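You operate a simulated robot arm through the tools that you are given. There is no shell and no other tool. Be economical: measure what you need, move in short steps, check, and stop when the job is done.

You are at the controls of a simulated robot arm. One attempt, no reset.

## Task
Press the bushes home in both hubs, the black one first.
Fine: fingers out before the lever, never pull it on an empty nest; each hub goes back on the black mat.
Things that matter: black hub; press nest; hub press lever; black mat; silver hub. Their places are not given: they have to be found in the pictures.

It is judged by the outcome, as a careful person would: the job done as asked, and still so three seconds after it is handed in. It fails if anything else is knocked over, pushed out of place, dropped, spilled or broken.

## Robot
A 6-joint arm with a two-finger parallel gripper, fixed in place. Base frame: the origin is at the foot of the arm, x ahead of it, y to its left, z up. Units: m, rad, N and s.
With the tool pointing down near the work surface it reaches from about 0.26 to 0.68 m from the base axis. Its first joint turns from -1.152 to 1.152 rad. Payload 2.9 kg.
The tool frame sits at the grasp point between the pads (the TCP): z along the fingers, y along the line on which they close. The tips reach 0.03 m beyond it. Largest opening 0.11 m; finger width 0.02, thickness 0.01; the body of the gripper, 0.048 by 0.112 m, starts 0.055 m behind the TCP.
Orientation is told as [roll, pitch, yaw] about the base's x, y, z axes, in that order, counted from this pose: with the fingers straight down and closing along the base's y, the tool's x points along the base's -x, its y along +y and its z along -z.

## Interface
- The arm moves only by the tool apply_moves. Its argument "deltas" is a list of rows, each an object of numbers (a shift or turn left out is 0, a gripper value left out holds the last): "rx", "ry", "rz": the turn, a rotation vector about the base's x, y, z in units of 45 degrees (1.0 is 45 degrees); "tx", "ty", "tz": the shift along the base's x, y, z in units of 250 mm (1.0 is 250 mm); "hand": the gripper command, from -1 (shut) to 1 (fully open), values between in proportion. In form: [{"rx": .., "ry": .., "rz": .., "tx": .., "ty": .., "tz": .., "hand": ..}, ...]. A call has 1 to 8 rows; each row is the pose to reach, as a shift and turn from the pose commanded when the call began. A call with a number of a shift or a turn outside -1 to 1 is refused whole. Each row takes 0.2 s and may step no farther than 0.05 m and 0.15 rad from the row before; otherwise, or with a gripper value out of range, the whole call is refused. A pose out of reach is approached as far as the arm can. The call stops where the force on the tool passes 90 N (or 10 N more than at its start, if that is more) or the arm is blocked; 0.2 s more then pass. Each finger travels about 0.108 m/s and halts on what it meets, pressing with about 42 N; the grip force reading is that of the motor and also rises with nothing between the fingers. The clock runs only during rows and for 0.2 s after the last one: add rows that repeat a pose to give the fingers time. The reply holds the time, the measured pose of the TCP, the force on the tool along the base axes, the opening and the grip force, in the units named above and with some noise.
- Cameras (640 x 400 px; columns grow to the right, rows downward): "scene" is fixed at [0.0866, 0.4393, 1.3919]; the picture's right is [-0.66, -0.75, 0.00], its down [-0.38, 0.33, -0.87] and it looks along [0.65, -0.57, -0.50] (base axes); focal length 214 px, centre (320, 200). "wrist" rides on the gripper at [-0.036, 0, -0.057] in the tool frame; the picture's right is [0.00, -1.00, 0.00], its down [0.97, 0.00, -0.24] and it looks along [0.24, 0.00, 0.97] (tool axes); focal length 218 px, centre (320, 200).
- capture(camera): a new picture of that camera. The clock stands still meanwhile.
- probe_pixels(camera, pixels): there is no depth. For up to 12 entries [column, row, z] of the newest picture of that camera ("zoom" is the newest enlarged one), the place [x, y] in the base frame at which the ray of that pixel passes the height z, good to about 0.002 m. The clock stands still meanwhile.
- enlarge(camera, box): a new picture of the part [left, top, right, bottom] of that camera's present view, enlarged. The clock stands still meanwhile.
- finish_job(): hands the job in; it is judged then, once.

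Work in short steps. Measure before you move; look again where a grasp or a placing could have gone wrong, and mend it. You have 80 turns and 46 pictures in all, those below and enlarged ones among them. Open the gripper and draw the arm clear of the work before you hand the job in, unless the task says otherwise; then end with one line.

The tools are called after ">>>" as a command line: name --argument value ..., lists and objects as JSON in quotes. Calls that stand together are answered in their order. apply_moves: Moves the arm, as the interface text tells. Its arguments: {"type":"object","properties":{"deltas":{"type":"array","items":{"type":"object","properties":{"rx":{"type":"number"},"ry":{"type":"number"},"rz":{"type":"number"},"tx":{"type":"number"},"ty":{"type":"number"},"tz":{"type":"number"},"hand":{"type":"number"}}}}},"required":["deltas"]} The other tools are called the same way: capture (camera) takes a picture; probe_pixels (camera, pixels) gives the place at which the rays of pixels pass given heights; enlarge (camera, box) takes an enlarged picture of a part of a camera's view; finish_job () hands the job in.

At the start:

```text
clock: 0.0
ee_pos: [0.3073, 0.077, 1.3153]
orientation: [0.0, -0.002, 0.001]
ft_force: [0.3, -0.2, -0.6]
grip_width: 0.1103
gripper_force: 0.1
```

scene: 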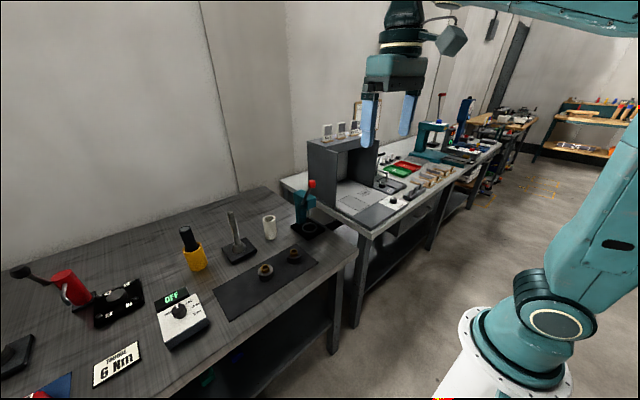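
wrist: 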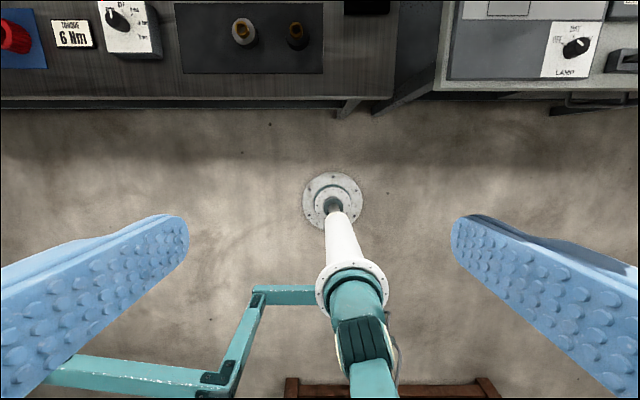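

The scene shows a black mat with two hubs near (265,272) and (293,255), and a press with a red-knobbed lever near (305,205). I enlarge that area to identify the parts.

>>> enlarge --camera "scene" --box '[200, 160, 360, 320]'

>>> enlarge --camera "wrist" --box '[160, 0, 400, 100]'

```text
2.50 times, centred on (280, 240) of scene
```

zoom: 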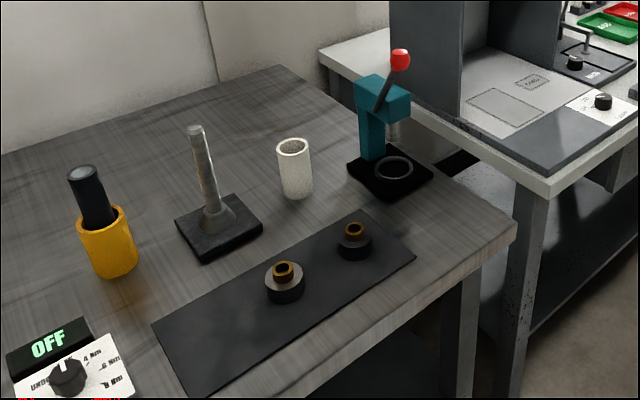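

```text
2.67 times, centred on (280, 50) of wrist
```

zoom: 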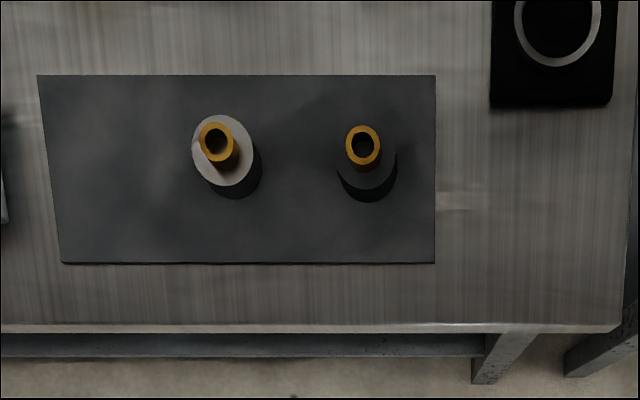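

The wrist zoom shows the silver hub at (222,150), the black hub at (366,160), and the nest ring at (558,25). I probe these and the mat corners.

>>> probe_pixels --camera "zoom" --pixels '[[223, 152, 0.83], [216, 144, 0.85], [366, 160, 0.83], [363, 146, 0.85], [368, 170, 0.805], [558, 22, 0.81], [38, 75, 0.805], [436, 75, 0.805], [436, 263, 0.805], [62, 263, 0.805], [490, 106, 0.805], [613, 106, 0.805]]'

>>> enlarge --camera "scene" --box '[250, 170, 346, 290]'

```text
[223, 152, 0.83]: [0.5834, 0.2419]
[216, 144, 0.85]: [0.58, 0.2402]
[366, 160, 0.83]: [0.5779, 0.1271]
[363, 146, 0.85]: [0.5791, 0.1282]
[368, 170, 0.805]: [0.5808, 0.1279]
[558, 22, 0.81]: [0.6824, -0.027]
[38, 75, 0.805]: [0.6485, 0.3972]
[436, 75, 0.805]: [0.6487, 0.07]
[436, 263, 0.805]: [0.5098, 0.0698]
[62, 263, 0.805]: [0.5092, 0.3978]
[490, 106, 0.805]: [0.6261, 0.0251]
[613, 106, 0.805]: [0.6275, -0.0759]
```

```text
3.33 times, centred on (298, 230) of scene
```

zoom: 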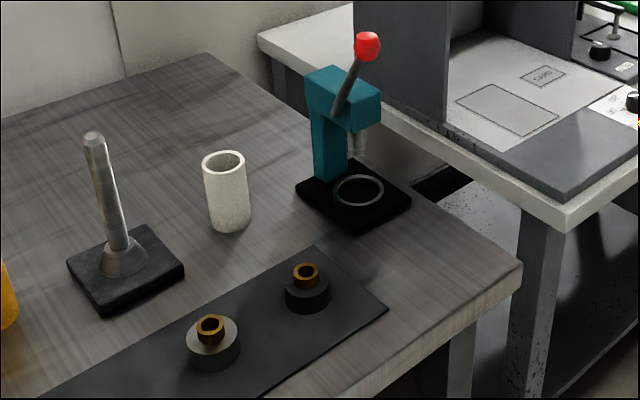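

Mat spans x 0.51–0.65, y 0.07–0.40; the black hub is near (0.579,0.128), silver near (0.582,0.241), nest near (0.682,-0.027). I move closer for a better view.

>>> apply_moves --deltas '[{"tx": 0.12, "tz": -0.12}, {"tx": 0.24, "tz": -0.24}, {"tx": 0.36, "tz": -0.36}, {"tx": 0.48, "tz": -0.48}, {"tx": 0.6, "tz": -0.6}, {"tx": 0.72, "tz": -0.72}, {"tx": 0.84, "tz": -0.84}, {"tx": 0.84, "tz": -0.84}]'

>>> capture --camera "wrist"

```text
clock: 1.8
ee_pos: [0.5201, 0.0774, 1.1055]
orientation: [0.0, -0.002, 0.001]
ft_force: [-0.2, -0.1, -0.5]
grip_width: 0.11
gripper_force: 0.1
```

```text
40 pictures are left
```

wrist: 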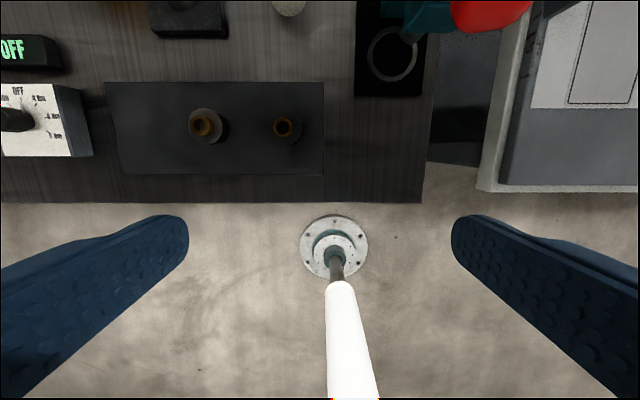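

The ring is centred near (392,53) with the red knob near (490,10) to the right. I enlarge and probe.

>>> enlarge --camera "wrist" --box '[340, 0, 540, 125]'

>>> probe_pixels --camera "wrist" --pixels '[[392, 53, 0.815], [392, 53, 0.83], [355, 96, 0.805], [424, 96, 0.805], [206, 124, 0.83], [201, 126, 0.85], [288, 126, 0.83], [283, 127, 0.85]]'

>>> enlarge --camera "scene" --box '[280, 170, 344, 250]'

```text
3.20 times, centred on (440, 62) of wrist
```

zoom: 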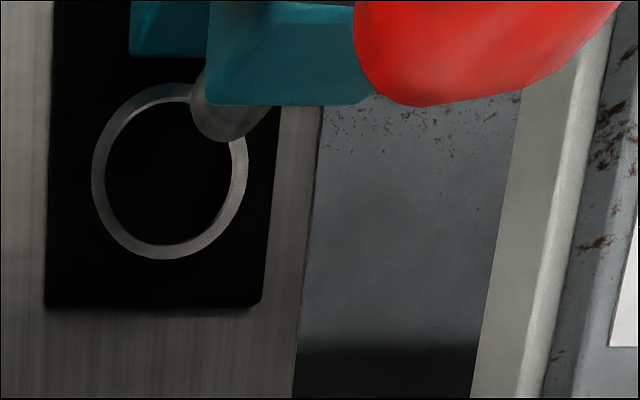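

```text
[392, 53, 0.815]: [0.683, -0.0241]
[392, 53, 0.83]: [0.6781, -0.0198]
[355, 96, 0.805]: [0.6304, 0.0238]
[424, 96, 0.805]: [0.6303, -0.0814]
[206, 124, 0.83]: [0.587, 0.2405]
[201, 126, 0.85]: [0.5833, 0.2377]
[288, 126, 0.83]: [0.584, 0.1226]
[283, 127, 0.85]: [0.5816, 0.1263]
```

```text
5.00 times, centred on (312, 210) of scene
```

zoom: 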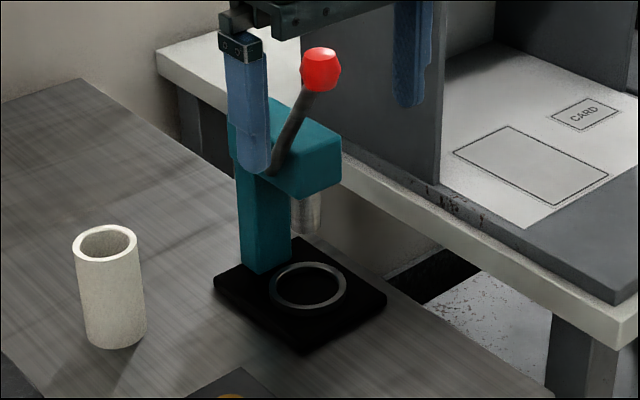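

From both views: ram bottom is about z 0.874 above the nest, column on the +x side, lever knob about (0.60, 0.02, 1.07) leaning toward the robot. The nest must be reached from the front with a tilted tool, so I retreat and tilt, looking at the hubs from the side.

>>> apply_moves --deltas '[{"tx": -0.1, "ty": 0.03, "tz": 0.0, "ry": -0.16}, {"tx": -0.15, "ty": 0.07, "tz": -0.05, "ry": -0.33}, {"tx": -0.2, "ty": 0.1, "tz": -0.15, "ry": -0.5}, {"tx": -0.25, "ty": 0.14, "tz": -0.25, "ry": -0.67}, {"tx": -0.3, "ty": 0.17, "tz": -0.38, "ry": -0.84}, {"tx": -0.3, "ty": 0.2, "tz": -0.5, "ry": -1.0}, {"tx": -0.3, "ty": 0.2, "tz": -0.6, "ry": -1.0}, {"tx": -0.3, "ty": 0.2, "tz": -0.7, "ry": -1.0}]'

>>> apply_moves --deltas '[{"ry": -0.17}, {"ry": -0.333}, {"ry": -0.333}]'

>>> capture --camera "wrist"

```text
clock: 3.6
ee_pos: [0.4421, 0.1276, 0.9298]
orientation: [-0.002, -0.787, 0.001]
ft_force: [-0.8, -0.4, 0.8]
grip_width: 0.1098
gripper_force: 0.0
```

```text
clock: 4.4
ee_pos: [0.4415, 0.1285, 0.9309]
orientation: [0.0, -1.049, 0.001]
ft_force: [0.4, 0.4, 0.6]
grip_width: 0.1103
gripper_force: 0.1
```

```text
37 pictures are left
```

wrist: 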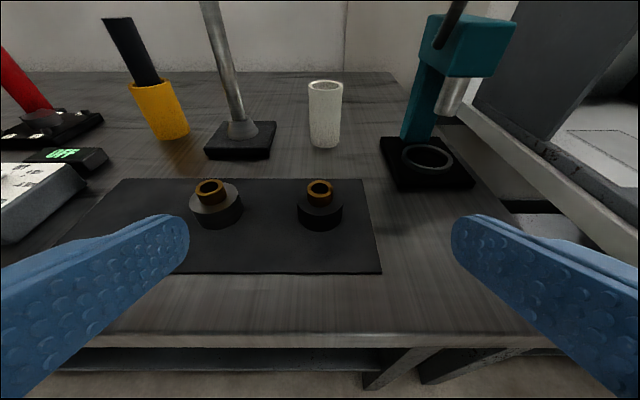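

Good side view: hubs at (320,205) and (215,205), press at (430,150). I enlarge both for heights.

>>> enlarge --camera "wrist" --box '[360, 0, 536, 200]'

>>> enlarge --camera "wrist" --box '[170, 155, 370, 255]'

>>> probe_pixels --camera "wrist" --pixels '[[320, 228, 0.805], [298, 206, 0.82], [343, 206, 0.82], [320, 186, 0.85], [430, 158, 0.81], [430, 158, 0.82], [452, 112, 0.874], [383, 148, 0.81], [387, 188, 0.805], [475, 188, 0.805], [404, 138, 0.81], [437, 140, 0.81]]'

```text
2.00 times, centred on (448, 100) of wrist
```

zoom: 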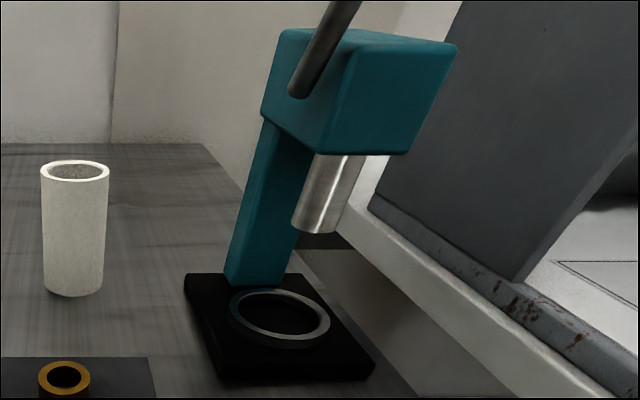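

```text
3.20 times, centred on (270, 205) of wrist
```

zoom: 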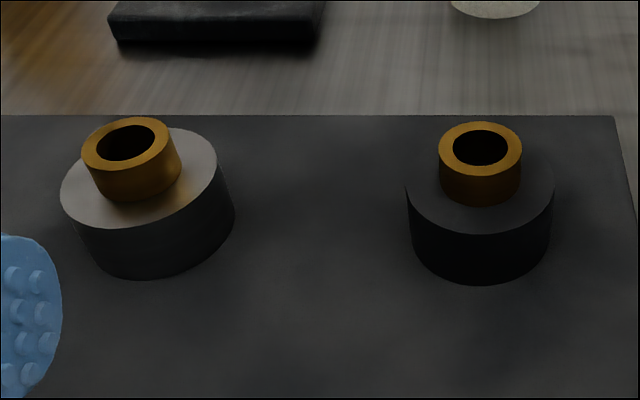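

```text
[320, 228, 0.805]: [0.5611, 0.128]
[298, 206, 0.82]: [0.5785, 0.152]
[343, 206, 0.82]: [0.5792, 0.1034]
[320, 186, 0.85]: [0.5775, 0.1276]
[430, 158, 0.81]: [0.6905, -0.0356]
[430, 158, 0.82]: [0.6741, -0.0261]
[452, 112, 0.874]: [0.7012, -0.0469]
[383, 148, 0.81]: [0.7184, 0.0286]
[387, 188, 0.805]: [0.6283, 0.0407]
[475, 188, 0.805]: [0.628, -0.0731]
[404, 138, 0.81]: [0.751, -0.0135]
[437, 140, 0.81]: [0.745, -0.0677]
```

I refine the hub heights via the newest zoom: front-top edge at (480,234), front-bottom at (480,284), bush top centre (480,148).

>>> probe_pixels --camera "zoom" --pixels '[[480, 284, 0.805], [480, 234, 0.82], [480, 234, 0.825], [480, 234, 0.83], [480, 148, 0.84], [480, 148, 0.845], [480, 148, 0.85], [407, 190, 0.825], [553, 190, 0.825], [139, 278, 0.805], [139, 229, 0.825], [125, 143, 0.845]]'

```text
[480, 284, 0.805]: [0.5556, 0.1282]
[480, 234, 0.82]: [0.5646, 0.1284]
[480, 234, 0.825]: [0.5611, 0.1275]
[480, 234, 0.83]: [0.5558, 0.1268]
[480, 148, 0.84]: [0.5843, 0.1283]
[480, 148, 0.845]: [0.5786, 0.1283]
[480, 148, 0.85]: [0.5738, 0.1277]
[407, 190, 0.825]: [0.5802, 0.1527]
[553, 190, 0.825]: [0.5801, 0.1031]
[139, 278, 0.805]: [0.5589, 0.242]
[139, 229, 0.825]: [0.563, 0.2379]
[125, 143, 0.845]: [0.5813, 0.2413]
```

Black hub: centre (0.580,0.128), radius ≈0.0245, z 0.805–0.830, bush top ≈0.845. I tilt to 75° and come down to z≈0.830 in front of it with fingers open.

>>> apply_moves --deltas '[{"ry": -0.17, "tx": 0.04, "tz": -0.1}, {"ry": -0.333, "tx": 0.08, "tz": -0.2}, {"ry": -0.333, "tx": 0.11, "tz": -0.3}, {"ry": -0.333, "tx": 0.114, "tz": -0.4}, {"ry": -0.333, "tx": 0.114, "tz": -0.4}]'

>>> capture --camera "wrist"

>>> capture --camera "scene"

```text
clock: 5.6
ee_pos: [0.4912, 0.1366, 0.8363]
orientation: [-0.004, -1.304, 0.003]
ft_force: [-0.2, -0.4, 1.2]
grip_width: 0.1101
gripper_force: 0.1
out of reach, approached as far as the arm can: row 2, 3, 4, 5
```

```text
34 pictures are left
```

wrist: 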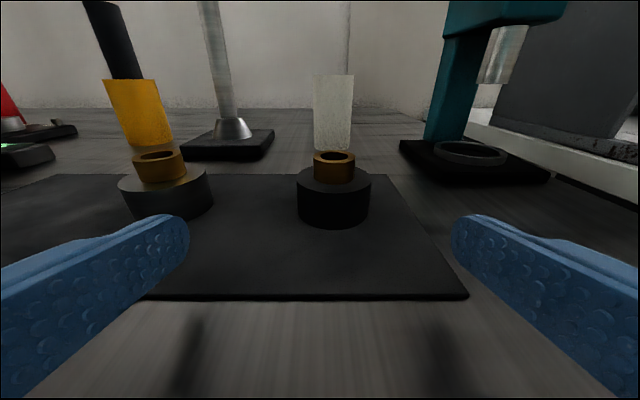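

```text
33 pictures are left
```

scene: 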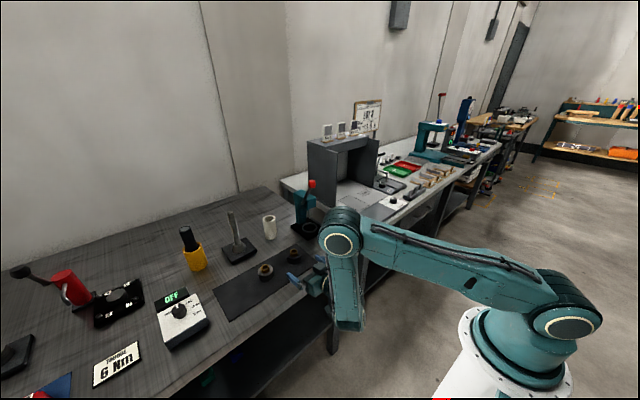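

The tilt at that near x was slightly out of reach (x 0.491, y 0.137). I step forward a little to see which commanded pose applies.

>>> apply_moves --deltas '[{"tx": 0.1}, {"tx": 0.2}, {"tx": 0.2}]'

```text
clock: 6.4
ee_pos: [0.54, 0.1387, 0.836]
orientation: [0.001, -1.31, 0.003]
ft_force: [0.1, 0.9, 0.7]
grip_width: 0.1102
gripper_force: 0.0
```

Command was clipped to the reached pose. I shift y by −0.0105, z by −0.005, then advance to x≈0.560.

>>> apply_moves --deltas '[{"ty": -0.042, "tz": -0.02}, {"ty": -0.042, "tz": -0.02, "tx": 0.04}, {"ty": -0.042, "tz": -0.02, "tx": 0.08}, {"ty": -0.042, "tz": -0.02, "tx": 0.08}]'

>>> capture --camera "wrist"

```text
clock: 7.4
ee_pos: [0.5598, 0.1272, 0.8306]
orientation: [-0.004, -1.312, 0.004]
ft_force: [0.2, -0.5, 0.1]
grip_width: 0.11
gripper_force: 0.0
```

```text
32 pictures are left
```

wrist: 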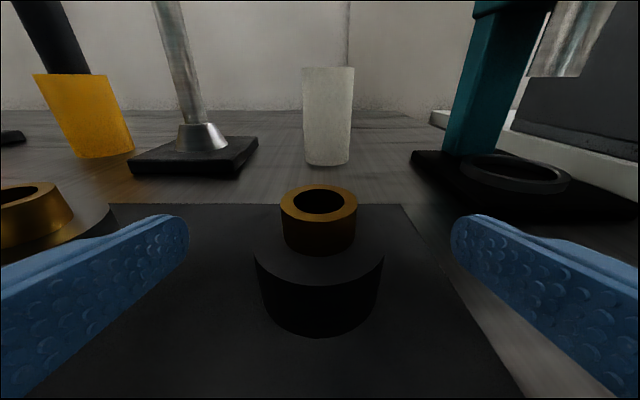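

The hub is centred at column 319; checking its x with a probe before closing.

>>> probe_pixels --camera "wrist" --pixels '[[319, 202, 0.845], [319, 337, 0.805], [254, 260, 0.83], [385, 260, 0.83], [319, 287, 0.83], [515, 175, 0.815], [515, 175, 0.818], [463, 175, 0.818], [570, 180, 0.818]]'

```text
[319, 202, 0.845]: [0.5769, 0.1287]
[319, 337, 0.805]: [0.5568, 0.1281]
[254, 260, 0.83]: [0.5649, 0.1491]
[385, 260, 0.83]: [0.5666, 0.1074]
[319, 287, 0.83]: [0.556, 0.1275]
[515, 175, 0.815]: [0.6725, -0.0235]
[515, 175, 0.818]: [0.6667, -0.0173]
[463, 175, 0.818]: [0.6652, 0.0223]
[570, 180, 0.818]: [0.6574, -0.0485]
```

Hub centre ≈(0.580,0.128), about 0.020 ahead of the TCP as intended. I close on it.

>>> apply_moves --deltas '[{"hand": 0.2}, {"hand": -0.05}, {"hand": -1}, {"hand": -1}, {"hand": -1}]'

```text
clock: 8.6
ee_pos: [0.56, 0.1292, 0.8312]
orientation: [0.001, -1.31, 0.002]
ft_force: [1.5, 0.2, -0.1]
grip_width: 0.0488
gripper_force: 42.0
```

Gripped at 0.0488 m. I lift 0.03 and check.

>>> apply_moves --deltas '[{"tz": 0.04}, {"tz": 0.08}, {"tz": 0.12}, {"tz": 0.12}]'

>>> capture --camera "wrist"

```text
clock: 9.6
ee_pos: [0.5601, 0.1267, 0.8604]
orientation: [-0.002, -1.31, 0.002]
ft_force: [0.4, -0.6, -2.5]
grip_width: 0.0488
gripper_force: 41.6
```

```text
31 pictures are left
```

wrist: 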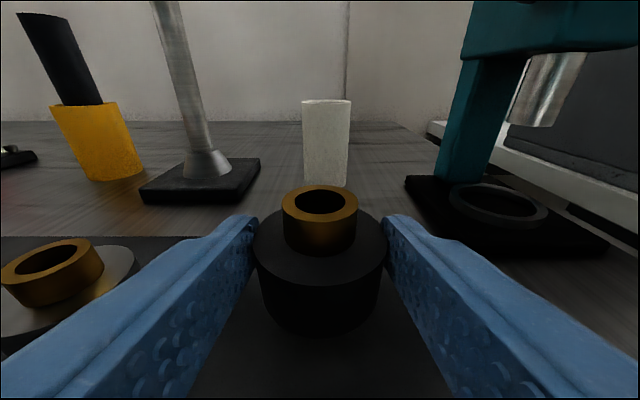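

Held upright. I traverse to y≈−0.027 in front of the nest, staying at x 0.56.

>>> apply_moves --deltas '[{"ty": -0.15}, {"ty": -0.3}, {"ty": -0.45}, {"ty": -0.618}, {"ty": -0.618}]'

>>> capture --camera "wrist"

>>> enlarge --camera "scene" --box '[250, 170, 378, 250]'

```text
clock: 10.8
ee_pos: [0.5618, -0.0293, 0.8613]
orientation: [-0.009, -1.311, 0.007]
ft_force: [-0.1, 0.1, -2.5]
grip_width: 0.0487
gripper_force: 42.1
```

```text
30 pictures are left
```

wrist: 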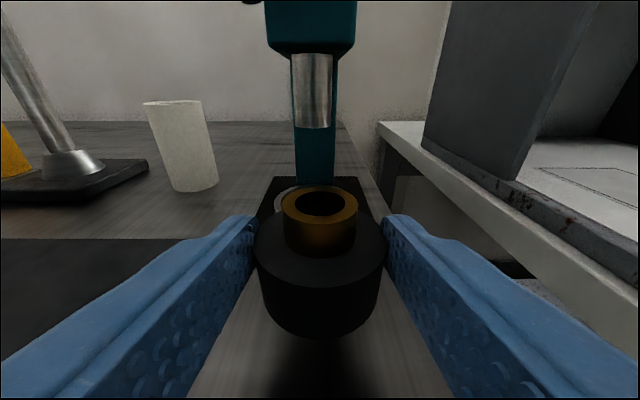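

```text
5.00 times, centred on (314, 210) of scene
```

zoom: 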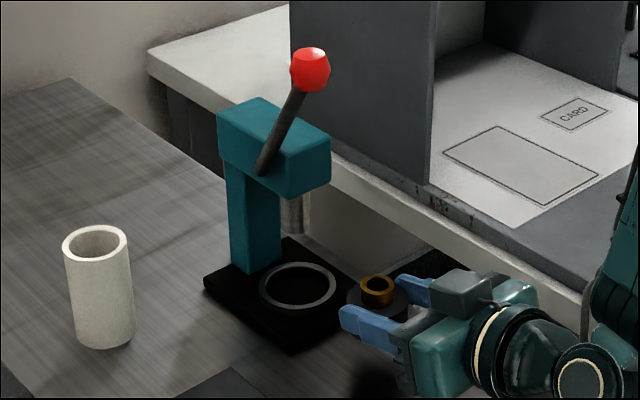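

In the wrist view the ram (col 311) and plate centre (col ~312) are left of the bush (col 320), so the nest is slightly +y. I probe ring and ram positions.

>>> probe_pixels --camera "zoom" --pixels '[[298, 287, 0.812], [298, 287, 0.816], [298, 287, 0.82], [377, 286, 0.876], [377, 283, 0.876], [204, 280, 0.81], [290, 355, 0.81]]'

>>> probe_pixels --camera "wrist" --pixels '[[311, 120, 0.874], [311, 128, 0.874], [319, 200, 0.876], [296, 184, 0.815], [335, 184, 0.815]]'

```text
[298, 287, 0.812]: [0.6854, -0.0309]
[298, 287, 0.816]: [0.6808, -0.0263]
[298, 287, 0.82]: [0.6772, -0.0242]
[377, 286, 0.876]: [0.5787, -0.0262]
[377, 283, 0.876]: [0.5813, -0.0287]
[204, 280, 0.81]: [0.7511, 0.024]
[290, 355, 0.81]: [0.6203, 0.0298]
```

```text
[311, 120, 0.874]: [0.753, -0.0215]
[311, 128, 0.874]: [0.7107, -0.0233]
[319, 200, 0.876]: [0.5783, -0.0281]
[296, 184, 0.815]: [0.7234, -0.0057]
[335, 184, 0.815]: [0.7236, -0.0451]
```

Nest estimate (0.682,−0.0255). I lower 10 mm (bush must pass under the ram at ≈0.874, above the ring ≈0.816) and advance partway.

>>> apply_moves --deltas '[{"tz": -0.04, "ty": 0.013}, {"tz": -0.04, "ty": 0.013, "tx": 0.12}, {"tz": -0.04, "ty": 0.013, "tx": 0.2}, {"tz": -0.04, "ty": 0.013, "tx": 0.28}, {"tz": -0.04, "ty": 0.013, "tx": 0.28}]'

>>> capture --camera "wrist"

>>> enlarge --camera "scene" --box '[270, 190, 350, 240]'

```text
clock: 11.4
ee_pos: [0.5775, -0.024, 0.8388]
orientation: [0.003, -1.261, 0.002]
ft_force: [-9.9, 0.3, -5.1]
grip_width: 0.0487
gripper_force: 41.6
stopped in row 3: the force on the tool passed its limit (the readings are from after the stop); the commanded pose is now the measured one
```

```text
28 pictures are left
```

wrist: 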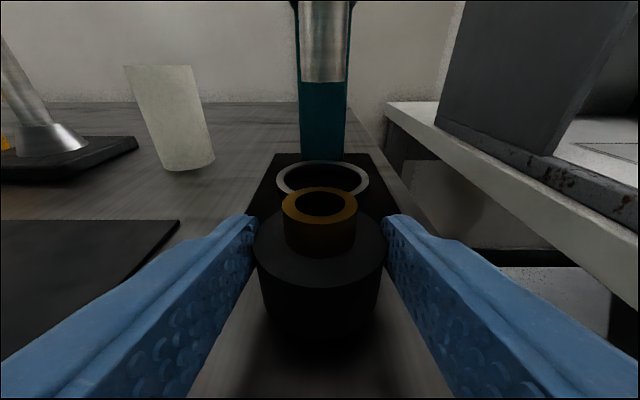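

```text
8.00 times, centred on (310, 215) of scene
```

zoom: 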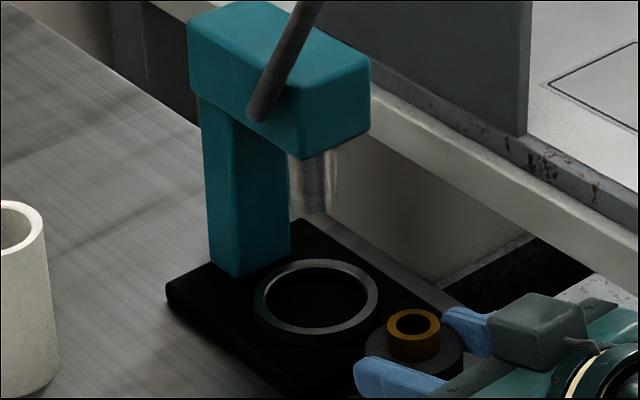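

The call stopped early: TCP dipped to z 0.839, tilt 1.261, and the hub likely touched the plate front. The ring still sits at scene (309.6,227), so the press hasn't moved. I back off, lift, and restore the tilt.

>>> apply_moves --deltas '[{"tx": -0.04, "tz": 0.02}, {"tx": -0.07, "tz": 0.06}, {"tx": -0.07, "tz": 0.1, "ry": -0.03}, {"tx": -0.07, "tz": 0.1, "ry": -0.06}, {"tx": -0.07, "tz": 0.1, "ry": -0.06}]'

>>> capture --camera "wrist"

```text
clock: 12.6
ee_pos: [0.5612, -0.0238, 0.8661]
orientation: [0.003, -1.316, 0.0]
ft_force: [0.1, -0.5, -2.8]
grip_width: 0.0488
gripper_force: 42.4
```

```text
26 pictures are left
```

wrist: 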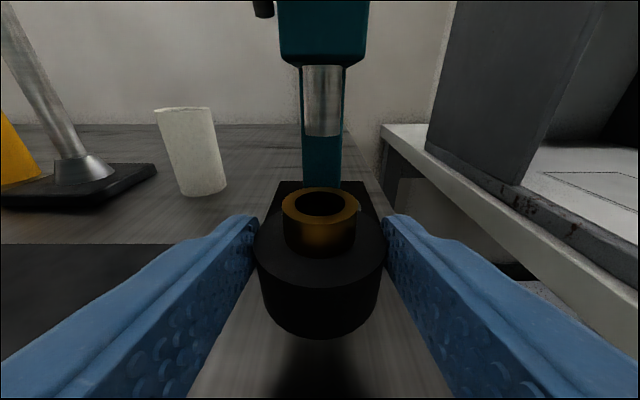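

Hub still well held, and the ram is now at col 321, aligned. I advance in small steps, watching for a dip.

>>> apply_moves --deltas '[{"tx": 0.03}, {"tx": 0.06}, {"tx": 0.09}, {"tx": 0.12}, {"tx": 0.12}]'

```text
clock: 13.8
ee_pos: [0.5887, -0.0235, 0.864]
orientation: [0.005, -1.308, -0.002]
ft_force: [-45.7, -4.7, 35.9]
grip_width: 0.0489
gripper_force: 41.7
```

A force of −46 N in x and +36 N in z: something is in contact. I look before going on.

>>> enlarge --camera "scene" --box '[270, 180, 398, 260]'

>>> capture --camera "wrist"

```text
5.00 times, centred on (334, 220) of scene
```

zoom: 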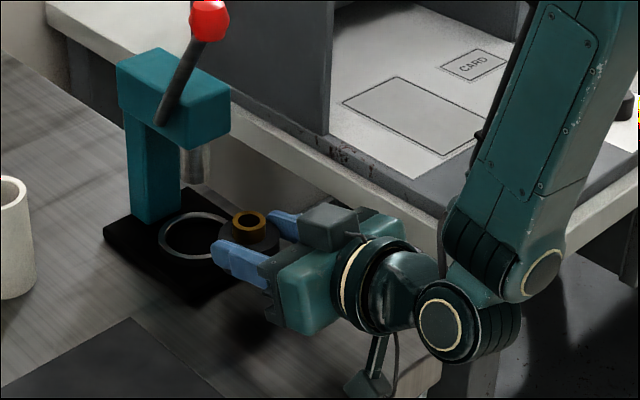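

```text
24 pictures are left
```

wrist: 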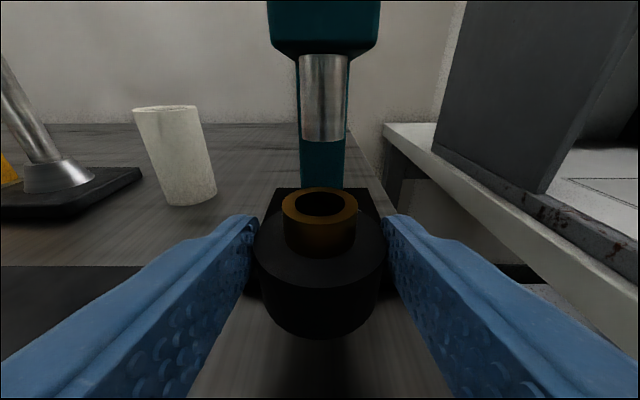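

The scene zoom shows a bracket hanging under the wrist; at 75° tilt it hits the table's front edge. I'll back off, set the hub back on the mat, and regrasp at ~56° tilt, which keeps the bracket above the table and the camera clear of the press head.

>>> apply_moves --deltas '[{"tx": -0.06}, {"tx": -0.12}, {"tx": -0.12}]'

>>> apply_moves --deltas '[{"ty": 0.15}, {"ty": 0.3}, {"ty": 0.45}, {"ty": 0.607}, {"ty": 0.607}, {"ty": 0.607}]'

```text
clock: 14.6
ee_pos: [0.5611, -0.0237, 0.8642]
orientation: [0.002, -1.315, 0.002]
ft_force: [0.0, -0.1, -3.7]
grip_width: 0.0489
gripper_force: 42.0
```

```text
clock: 16.0
ee_pos: [0.5583, 0.1263, 0.8652]
orientation: [0.001, -1.315, 0.001]
ft_force: [0.0, 0.6, -2.4]
grip_width: 0.0485
gripper_force: 42.2
```

Over the mat again. I lower about 0.033 to just above contact.

>>> apply_moves --deltas '[{"tz": -0.05}, {"tz": -0.1}, {"tz": -0.125}, {"tz": -0.132}, {"tz": -0.132}]'

```text
clock: 17.2
ee_pos: [0.5609, 0.1269, 0.8328]
orientation: [0.002, -1.317, 0.006]
ft_force: [-5.3, 1.2, 4.2]
grip_width: 0.0491
gripper_force: 42.3
```

Force changed sign to +4 N, so the hub is on the mat. I open, back off horizontally, and rise.

>>> apply_moves --deltas '[{"hand": 0.2}, {"hand": 1}, {"hand": 1}, {"hand": 1}]'

>>> apply_moves --deltas '[{"tx": -0.08}, {"tx": -0.16, "tz": 0.05}, {"tx": -0.2, "tz": 0.15, "ry": 0.15}, {"tx": -0.22, "tz": 0.25, "ry": 0.3}, {"tx": -0.22, "tz": 0.25, "ry": 0.43}, {"tx": -0.22, "tz": 0.25, "ry": 0.43}]'

>>> capture --camera "wrist"

```text
clock: 18.2
ee_pos: [0.5612, 0.1264, 0.8327]
orientation: [0.002, -1.317, 0.002]
ft_force: [-0.2, 0.2, -0.7]
grip_width: 0.11
gripper_force: 0.1
```

```text
clock: 19.6
ee_pos: [0.5062, 0.1288, 0.8961]
orientation: [0.005, -0.977, 0.002]
ft_force: [0.3, -0.9, 0.9]
grip_width: 0.1102
gripper_force: 0.0
```

```text
23 pictures are left
```

wrist: 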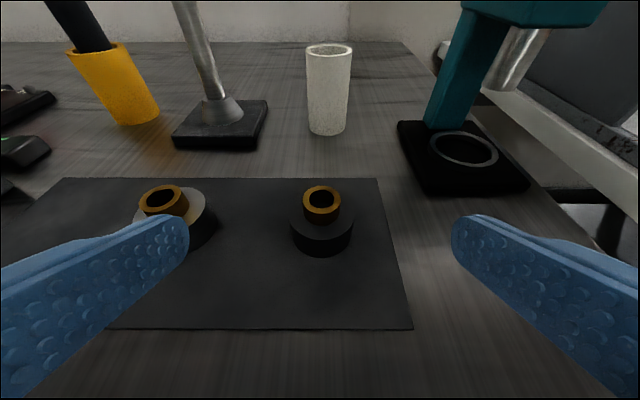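

The hub stands upright near (321,222). I measure it and the ring again from this pose.

>>> probe_pixels --camera "wrist" --pixels '[[321, 197, 0.845], [321, 256, 0.805], [321, 240, 0.83], [291, 222, 0.825], [352, 222, 0.825], [464, 149, 0.812], [464, 149, 0.816], [464, 149, 0.82], [165, 197, 0.845]]'

```text
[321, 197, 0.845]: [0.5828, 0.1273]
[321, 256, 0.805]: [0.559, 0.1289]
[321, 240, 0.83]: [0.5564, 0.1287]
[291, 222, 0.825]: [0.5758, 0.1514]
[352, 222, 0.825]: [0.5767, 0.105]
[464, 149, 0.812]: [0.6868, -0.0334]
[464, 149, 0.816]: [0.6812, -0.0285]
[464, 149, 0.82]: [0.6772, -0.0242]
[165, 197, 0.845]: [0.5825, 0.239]
```

Hub centre ≈(0.581,0.128). I approach diagonally to TCP (0.562,0.128,0.838) with fingers open around it.

>>> apply_moves --deltas '[{"tx": 0.06, "tz": -0.07}, {"tx": 0.12, "tz": -0.14}, {"tx": 0.18, "tz": -0.2}, {"tx": 0.223, "tz": -0.232}, {"tx": 0.223, "tz": -0.232}]'

>>> capture --camera "wrist"

```text
clock: 20.8
ee_pos: [0.5622, 0.1295, 0.8368]
orientation: [0.002, -0.978, 0.001]
ft_force: [-0.3, 0.2, 0.7]
grip_width: 0.1099
gripper_force: 0.1
```

```text
22 pictures are left
```

wrist: 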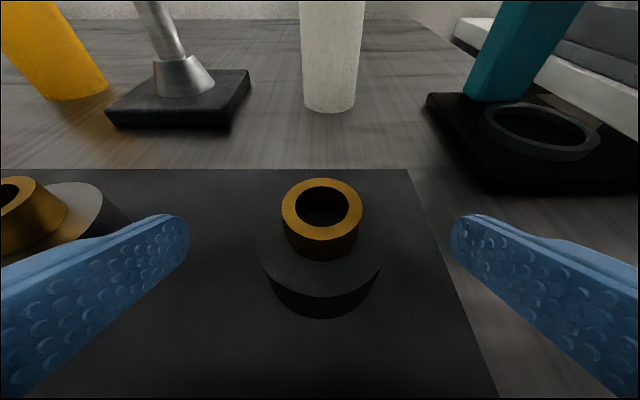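

Centred (col 321). I close and lift 0.025.

>>> apply_moves --deltas '[{"hand": 0.2}, {"hand": -0.05}, {"hand": -1}, {"hand": -1}, {"hand": -1}, {"hand": -1, "tz": 0.04}, {"hand": -1, "tz": 0.1}, {"hand": -1, "tz": 0.1}]'

>>> capture --camera "wrist"

```text
clock: 22.6
ee_pos: [0.5613, 0.1284, 0.8621]
orientation: [0.003, -0.976, -0.001]
ft_force: [-1.3, -0.2, -3.0]
grip_width: 0.0486
gripper_force: 42.4
```

```text
21 pictures are left
```

wrist: 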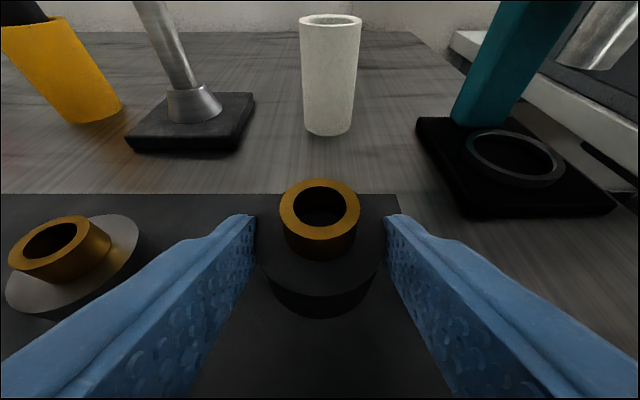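

Held upright. I traverse to y≈−0.025 and lower 5 mm, still in front of the plate.

>>> apply_moves --deltas '[{"ty": -0.15}, {"ty": -0.3}, {"ty": -0.45}, {"ty": -0.612}, {"ty": -0.612, "tz": -0.02}, {"ty": -0.612, "tz": -0.02}]'

>>> capture --camera "wrist"

```text
clock: 24.0
ee_pos: [0.5605, -0.0251, 0.8566]
orientation: [0.003, -0.978, 0.001]
ft_force: [-0.5, -1.5, -2.9]
grip_width: 0.0486
gripper_force: 42.2
```

```text
20 pictures are left
```

wrist: 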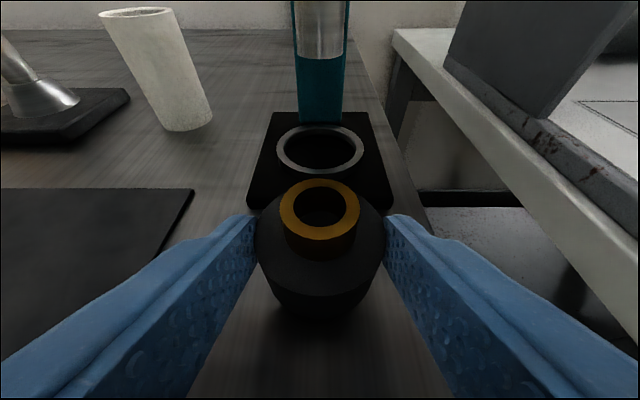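

Ring centre at (320,149) is aligned with the bush. I probe the ring's extents to fix its x and height.

>>> probe_pixels --camera "wrist" --pixels '[[320, 149, 0.813], [320, 149, 0.818], [277, 149, 0.816], [364, 149, 0.816], [320, 173, 0.816], [320, 126, 0.816], [287, 149, 0.816], [355, 149, 0.816], [320, 200, 0.865], [320, 297, 0.8505], [247, 205, 0.81], [393, 205, 0.81]]'

```text
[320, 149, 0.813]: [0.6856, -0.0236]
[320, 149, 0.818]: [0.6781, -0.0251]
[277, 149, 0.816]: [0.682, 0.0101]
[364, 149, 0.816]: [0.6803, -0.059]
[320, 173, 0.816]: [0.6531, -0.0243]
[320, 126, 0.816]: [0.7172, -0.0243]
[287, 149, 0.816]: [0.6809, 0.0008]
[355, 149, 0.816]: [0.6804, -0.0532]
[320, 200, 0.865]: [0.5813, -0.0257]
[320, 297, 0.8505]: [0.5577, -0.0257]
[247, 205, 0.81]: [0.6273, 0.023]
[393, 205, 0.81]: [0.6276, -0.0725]
```

I enlarge the ring for a sharper estimate before inserting (clearance is ~2–3 mm).

>>> enlarge --camera "wrist" --box '[240, 100, 400, 200]'

>>> enlarge --camera "scene" --box '[286, 212, 334, 242]'

```text
4.00 times, centred on (320, 150) of wrist
```

zoom: 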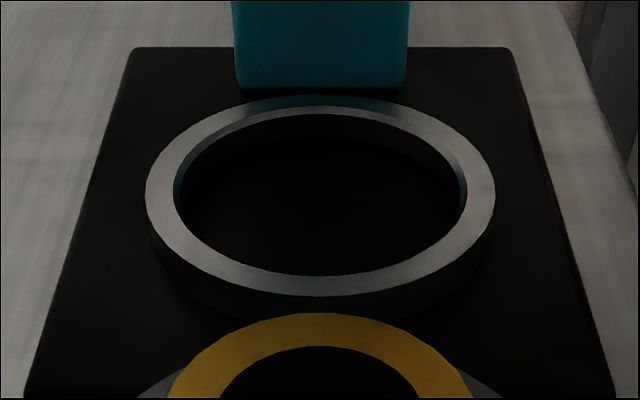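

```text
13.33 times, centred on (310, 227) of scene
```

zoom: 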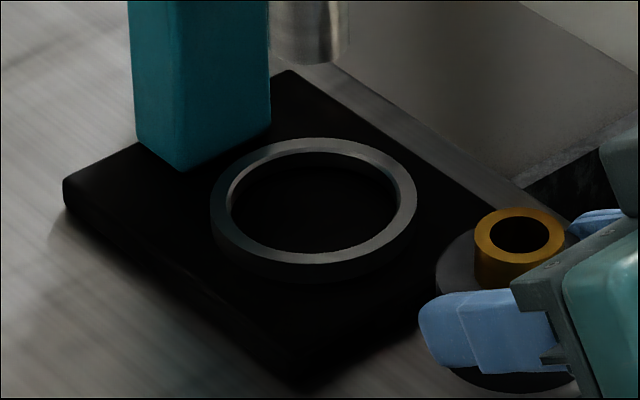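

>>> probe_pixels --camera "wrist" --pixels '[[320, 123.75, 0.816], [320, 174, 0.816], [320, 123.75, 0.82], [320, 174, 0.82], [283.75, 148, 0.82], [356.75, 148, 0.82], [320, 127, 0.82], [320, 169, 0.82]]'

>>> probe_pixels --camera "zoom" --pixels '[[314, 200, 0.816], [314, 200, 0.82], [519, 235, 0.865], [519, 235, 0.87], [310, 63, 0.874]]'

```text
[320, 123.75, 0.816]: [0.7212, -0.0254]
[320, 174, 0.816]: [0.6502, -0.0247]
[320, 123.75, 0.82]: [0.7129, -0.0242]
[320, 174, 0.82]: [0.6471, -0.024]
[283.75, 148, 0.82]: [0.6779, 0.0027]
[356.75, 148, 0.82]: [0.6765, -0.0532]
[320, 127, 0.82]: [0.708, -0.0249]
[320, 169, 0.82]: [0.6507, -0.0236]
```

```text
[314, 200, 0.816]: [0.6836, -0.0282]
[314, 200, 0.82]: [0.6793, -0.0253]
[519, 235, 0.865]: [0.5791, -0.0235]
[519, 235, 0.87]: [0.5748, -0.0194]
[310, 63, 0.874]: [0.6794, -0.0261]
```

Consistent result: ring top z≈0.820, centre ≈(0.680,−0.025), inner Ø≈0.057. Hub centre is now at x≈0.580, so I advance 0.10 m with hub bottom ≈0.826, first three quarters.

>>> apply_moves --deltas '[{"tz": 0.006, "tx": 0.05}, {"tz": 0.006, "tx": 0.1}, {"tz": 0.006, "tx": 0.15}, {"tz": 0.006, "tx": 0.2}, {"tz": 0.006, "tx": 0.25}, {"tz": 0.006, "tx": 0.28}, {"tz": 0.006, "tx": 0.28}]'

>>> enlarge --camera "scene" --box '[280, 190, 360, 240]'

```text
clock: 25.6
ee_pos: [0.6323, -0.0248, 0.8579]
orientation: [0.004, -0.978, 0.002]
ft_force: [0.2, 0.0, -3.2]
grip_width: 0.0489
gripper_force: 42.0
```

```text
8.00 times, centred on (320, 215) of scene
```

zoom: 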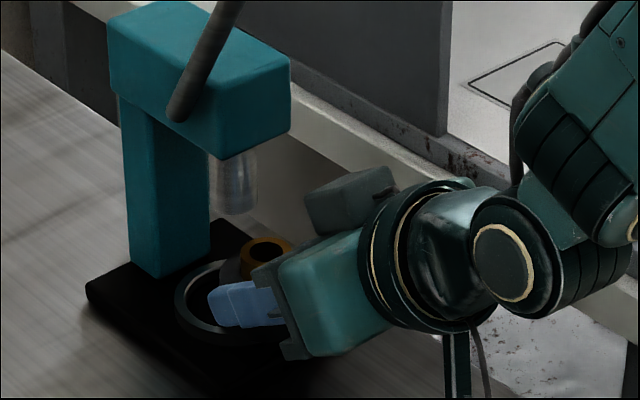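

Clear, no force. I advance the last 0.0285 to put the hub over the nest.

>>> apply_moves --deltas '[{"tx": 0.04}, {"tx": 0.08}, {"tx": 0.116}, {"tx": 0.116}]'

>>> enlarge --camera "scene" --box '[286, 202, 334, 232]'

>>> capture --camera "wrist"

```text
clock: 26.6
ee_pos: [0.6616, -0.0237, 0.858]
orientation: [0.005, -0.978, 0.0]
ft_force: [0.5, 0.2, -2.6]
grip_width: 0.0487
gripper_force: 41.9
```

```text
13.33 times, centred on (310, 217) of scene
```

zoom: 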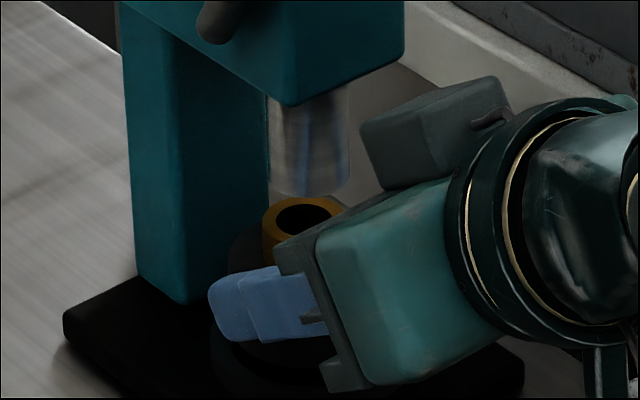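

```text
15 pictures are left
```

wrist: 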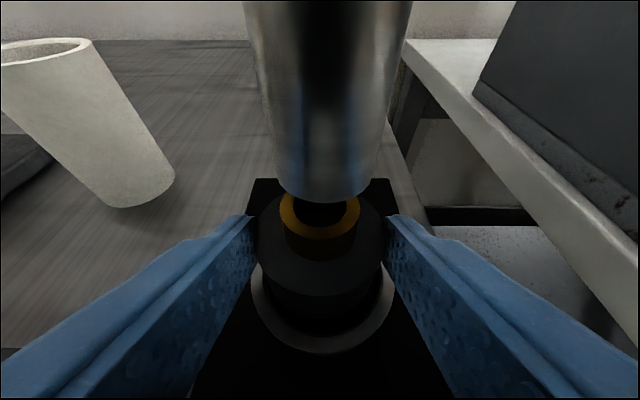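

The ram sits above the bush; the ring's front rim shows at rows 333–353. I probe it for final x alignment.

>>> probe_pixels --camera "wrist" --pixels '[[322, 353, 0.82], [322, 335, 0.82], [250, 285, 0.82], [395, 285, 0.82], [320, 232, 0.8665], [320, 295, 0.852], [320, 322, 0.827], [320, 200, 0.874]]'

```text
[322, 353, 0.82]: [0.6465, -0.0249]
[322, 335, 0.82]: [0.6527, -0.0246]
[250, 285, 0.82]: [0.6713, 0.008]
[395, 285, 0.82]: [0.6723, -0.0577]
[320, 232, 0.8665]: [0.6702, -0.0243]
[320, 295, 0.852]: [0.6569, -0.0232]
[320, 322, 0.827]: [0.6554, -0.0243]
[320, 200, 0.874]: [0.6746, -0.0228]
```

Ring centre x≈0.681, hub centre ≈0.6805, y matched. I lower gradually.

>>> apply_moves --deltas '[{"tz": -0.012}, {"tz": -0.024}, {"tz": -0.036}, {"tz": -0.044}, {"tz": -0.044}]'

```text
clock: 27.8
ee_pos: [0.6613, -0.0261, 0.8482]
orientation: [0.003, -0.978, 0.0]
ft_force: [-0.7, -0.9, -2.3]
grip_width: 0.0489
gripper_force: 42.3
```

No contact yet; the hub bottom is inside the ring. I continue in 1 mm steps.

>>> apply_moves --deltas '[{"tz": -0.004}, {"tz": -0.008}, {"tz": -0.012}, {"tz": -0.012}]'

```text
clock: 28.8
ee_pos: [0.6624, -0.0258, 0.846]
orientation: [0.003, -0.979, 0.002]
ft_force: [-4.8, 0.8, 7.5]
grip_width: 0.0488
gripper_force: 42.6
```

Contact (+7.5 N) at TCP z 0.846. I look to confirm it is the hub on the nest floor before releasing.

>>> enlarge --camera "wrist" --box '[220, 170, 420, 370]'

```text
2.00 times, centred on (320, 270) of wrist
```

zoom: 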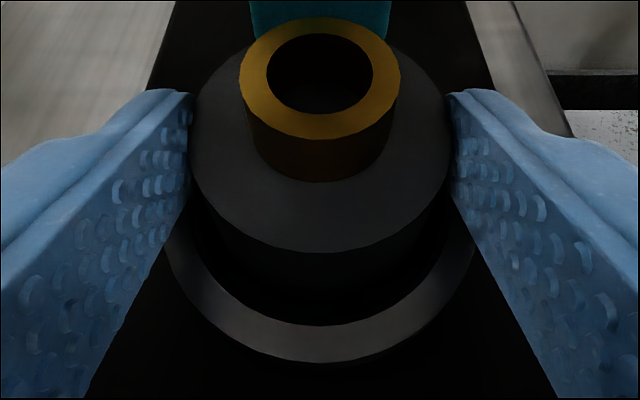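

The hub sits concentric inside the ring. I open and retreat along −x, then up.

>>> apply_moves --deltas '[{"hand": 0.2}, {"hand": 1}, {"hand": 1}, {"hand": 1}]'

>>> apply_moves --deltas '[{"tx": -0.1, "tz": 0.004}, {"tx": -0.22, "tz": 0.02}, {"tx": -0.34, "tz": 0.06}, {"tx": -0.46, "tz": 0.16}, {"tx": -0.56, "tz": 0.3}, {"tx": -0.6, "tz": 0.46}, {"tx": -0.6, "tz": 0.46, "hand": -1}, {"tx": -0.6, "tz": 0.46, "hand": -1}]'

>>> capture --camera "wrist"

>>> enlarge --camera "scene" --box '[270, 165, 350, 240]'

```text
clock: 29.8
ee_pos: [0.6617, -0.0255, 0.8439]
orientation: [0.002, -0.978, 0.0]
ft_force: [0.3, -0.8, 0.4]
grip_width: 0.1099
gripper_force: 0.0
```

```text
clock: 31.6
ee_pos: [0.5113, -0.0246, 0.9598]
orientation: [0.004, -0.978, 0.001]
ft_force: [0.2, 1.0, -1.0]
grip_width: 0.0
gripper_force: 17.0
```

```text
13 pictures are left
```

wrist: 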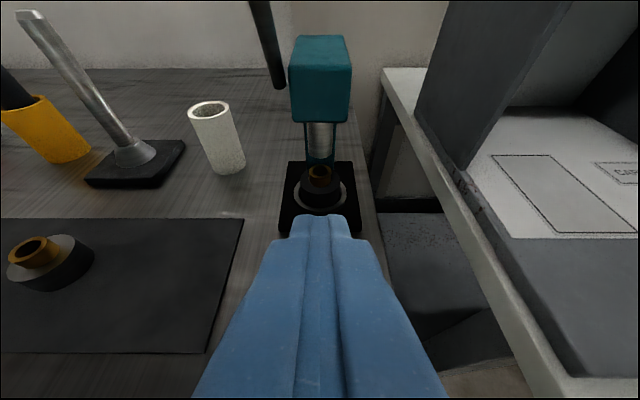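

```text
5.33 times, centred on (310, 202) of scene
```

zoom: 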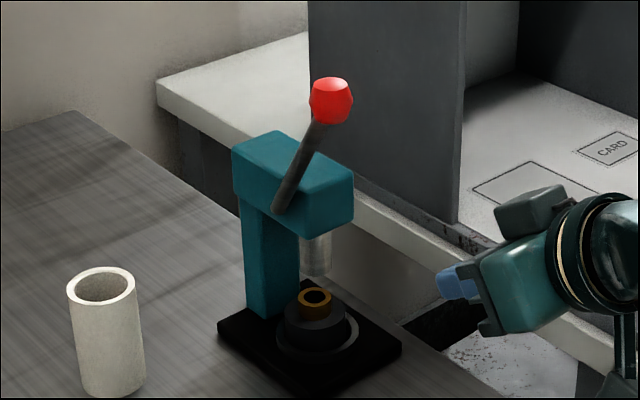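

The black hub is seated in the nest and the fingers are out. Now the lever: pivot about (0.677,0.011,0.953), knob about (0.615,0.013,1.065). I rise to view the knob with the wrist camera, fingers part open.

>>> apply_moves --deltas '[{"tz": 0.12, "ty": 0.03, "hand": 0.3}, {"tz": 0.26, "ty": 0.06}, {"tz": 0.4, "ty": 0.1}, {"tz": 0.52, "ty": 0.15, "tx": 0.03}, {"tz": 0.56, "ty": 0.15, "tx": 0.05}, {"tz": 0.56, "ty": 0.15, "tx": 0.05}]'

>>> capture --camera "wrist"

```text
clock: 33.0
ee_pos: [0.5231, 0.0132, 1.0991]
orientation: [0.004, -0.977, 0.003]
ft_force: [-0.7, -0.5, -0.4]
grip_width: 0.0715
gripper_force: 0.0
```

```text
11 pictures are left
```

wrist: 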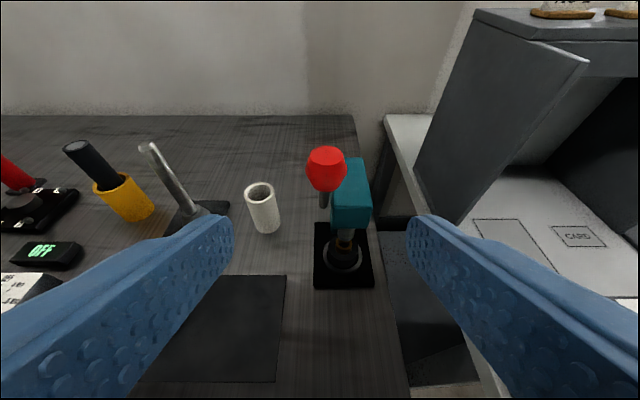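

The knob is at (327,168). I intersect its ray with the scene ray (312,183).

>>> probe_pixels --camera "wrist" --pixels '[[327, 168, 1.05], [327, 168, 1.06], [327, 168, 1.07], [327, 168, 1.04], [323, 205, 1.0]]'

>>> probe_pixels --camera "scene" --pixels '[[312.1, 183.5, 1.04], [312.1, 183.5, 1.05], [312.1, 183.5, 1.06], [312.1, 183.5, 1.07]]'

```text
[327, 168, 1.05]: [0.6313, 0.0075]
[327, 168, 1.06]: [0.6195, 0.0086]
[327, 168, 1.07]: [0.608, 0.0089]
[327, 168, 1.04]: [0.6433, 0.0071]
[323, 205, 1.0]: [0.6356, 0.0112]
```

```text
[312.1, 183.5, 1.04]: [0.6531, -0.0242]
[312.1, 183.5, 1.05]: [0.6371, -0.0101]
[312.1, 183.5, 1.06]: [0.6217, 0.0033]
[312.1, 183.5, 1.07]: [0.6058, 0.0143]
```

Knob ≈(0.614,0.009,1.0645). I advance with fingers astride it and close.

>>> apply_moves --deltas '[{"ty": -0.018, "tx": 0.08, "tz": -0.03}, {"ty": -0.018, "tx": 0.18, "tz": -0.07}, {"ty": -0.018, "tx": 0.28, "tz": -0.11}, {"ty": -0.018, "tx": 0.348, "tz": -0.138}, {"ty": -0.018, "tx": 0.348, "tz": -0.138}]'

>>> apply_moves --deltas '[{"hand": -0.2}, {"hand": -1}, {"hand": -1}, {"hand": -1}]'

```text
clock: 34.2
ee_pos: [0.6103, 0.011, 1.0641]
orientation: [0.002, -0.977, 0.002]
ft_force: [-0.3, 0.4, 0.3]
grip_width: 0.0716
gripper_force: 0.0
```

```text
clock: 35.2
ee_pos: [0.6101, 0.0085, 1.0642]
orientation: [0.002, -0.975, 0.001]
ft_force: [2.2, -7.3, -0.5]
grip_width: 0.0294
gripper_force: 44.9
```

Knob gripped (0.029 wide). I pull it along its arc toward the robot, first 20°, checking force.

>>> apply_moves --deltas '[{"tx": -0.037, "tz": -0.024}, {"tx": -0.075, "tz": -0.052}, {"tx": -0.108, "tz": -0.083}, {"tx": -0.14, "tz": -0.117}, {"tx": -0.14, "tz": -0.117}]'

```text
clock: 36.4
ee_pos: [0.5753, 0.01, 1.0371]
orientation: [0.005, -0.981, 0.003]
ft_force: [2.7, 1.7, 13.2]
grip_width: 0.0292
gripper_force: 45.1
```

The lever follows with low force. I continue the arc to about 75°.

>>> apply_moves --deltas '[{"tx": -0.026, "tz": -0.037}, {"tx": -0.052, "tz": -0.075}, {"tx": -0.073, "tz": -0.116}, {"tx": -0.091, "tz": -0.158}, {"tx": -0.104, "tz": -0.201}, {"tx": -0.104, "tz": -0.201}]'

>>> enlarge --camera "scene" --box '[270, 180, 350, 240]'

```text
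clock: 37.8
ee_pos: [0.55, 0.0087, 0.986]
orientation: [0.002, -0.977, 0.002]
ft_force: [-1.7, 6.7, 12.2]
grip_width: 0.029
gripper_force: 45.1
```

```text
6.67 times, centred on (310, 210) of scene
```

zoom: 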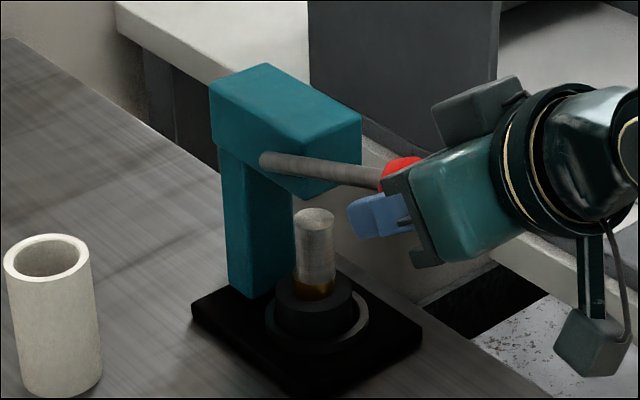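

The ram is down on the bush but it still protrudes a little. I continue the arc until it stops.

>>> apply_moves --deltas '[{"tx": -0.01, "tz": -0.045}, {"tx": -0.016, "tz": -0.09}, {"tx": -0.018, "tz": -0.135}, {"tx": -0.016, "tz": -0.181}, {"tx": -0.016, "tz": -0.181}]'

```text
clock: 39.0
ee_pos: [0.5442, 0.01, 0.9395]
orientation: [0.002, -0.975, 0.001]
ft_force: [-14.1, 5.2, 11.3]
grip_width: 0.0285
gripper_force: 44.8
```

>>> enlarge --camera "scene" --box '[270, 180, 350, 240]'

```text
6.67 times, centred on (310, 210) of scene
```

zoom: 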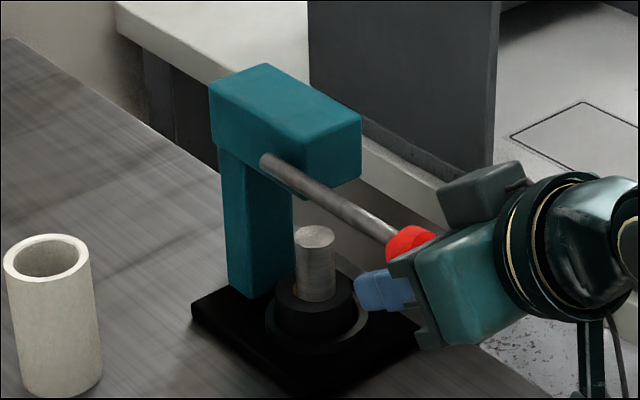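

The ram is nearly flush with the hub. I push a bit further to reach the hard stop.

>>> apply_moves --deltas '[{"tx": 0.002, "tz": -0.03}, {"tx": 0.008, "tz": -0.06}, {"tx": 0.016, "tz": -0.09}, {"tx": 0.016, "tz": -0.09}]'

```text
clock: 40.0
ee_pos: [0.5513, 0.009, 0.9182]
orientation: [0.002, -0.977, 0.003]
ft_force: [0.6, 1.0, -0.4]
grip_width: 0.0
gripper_force: 37.3
```

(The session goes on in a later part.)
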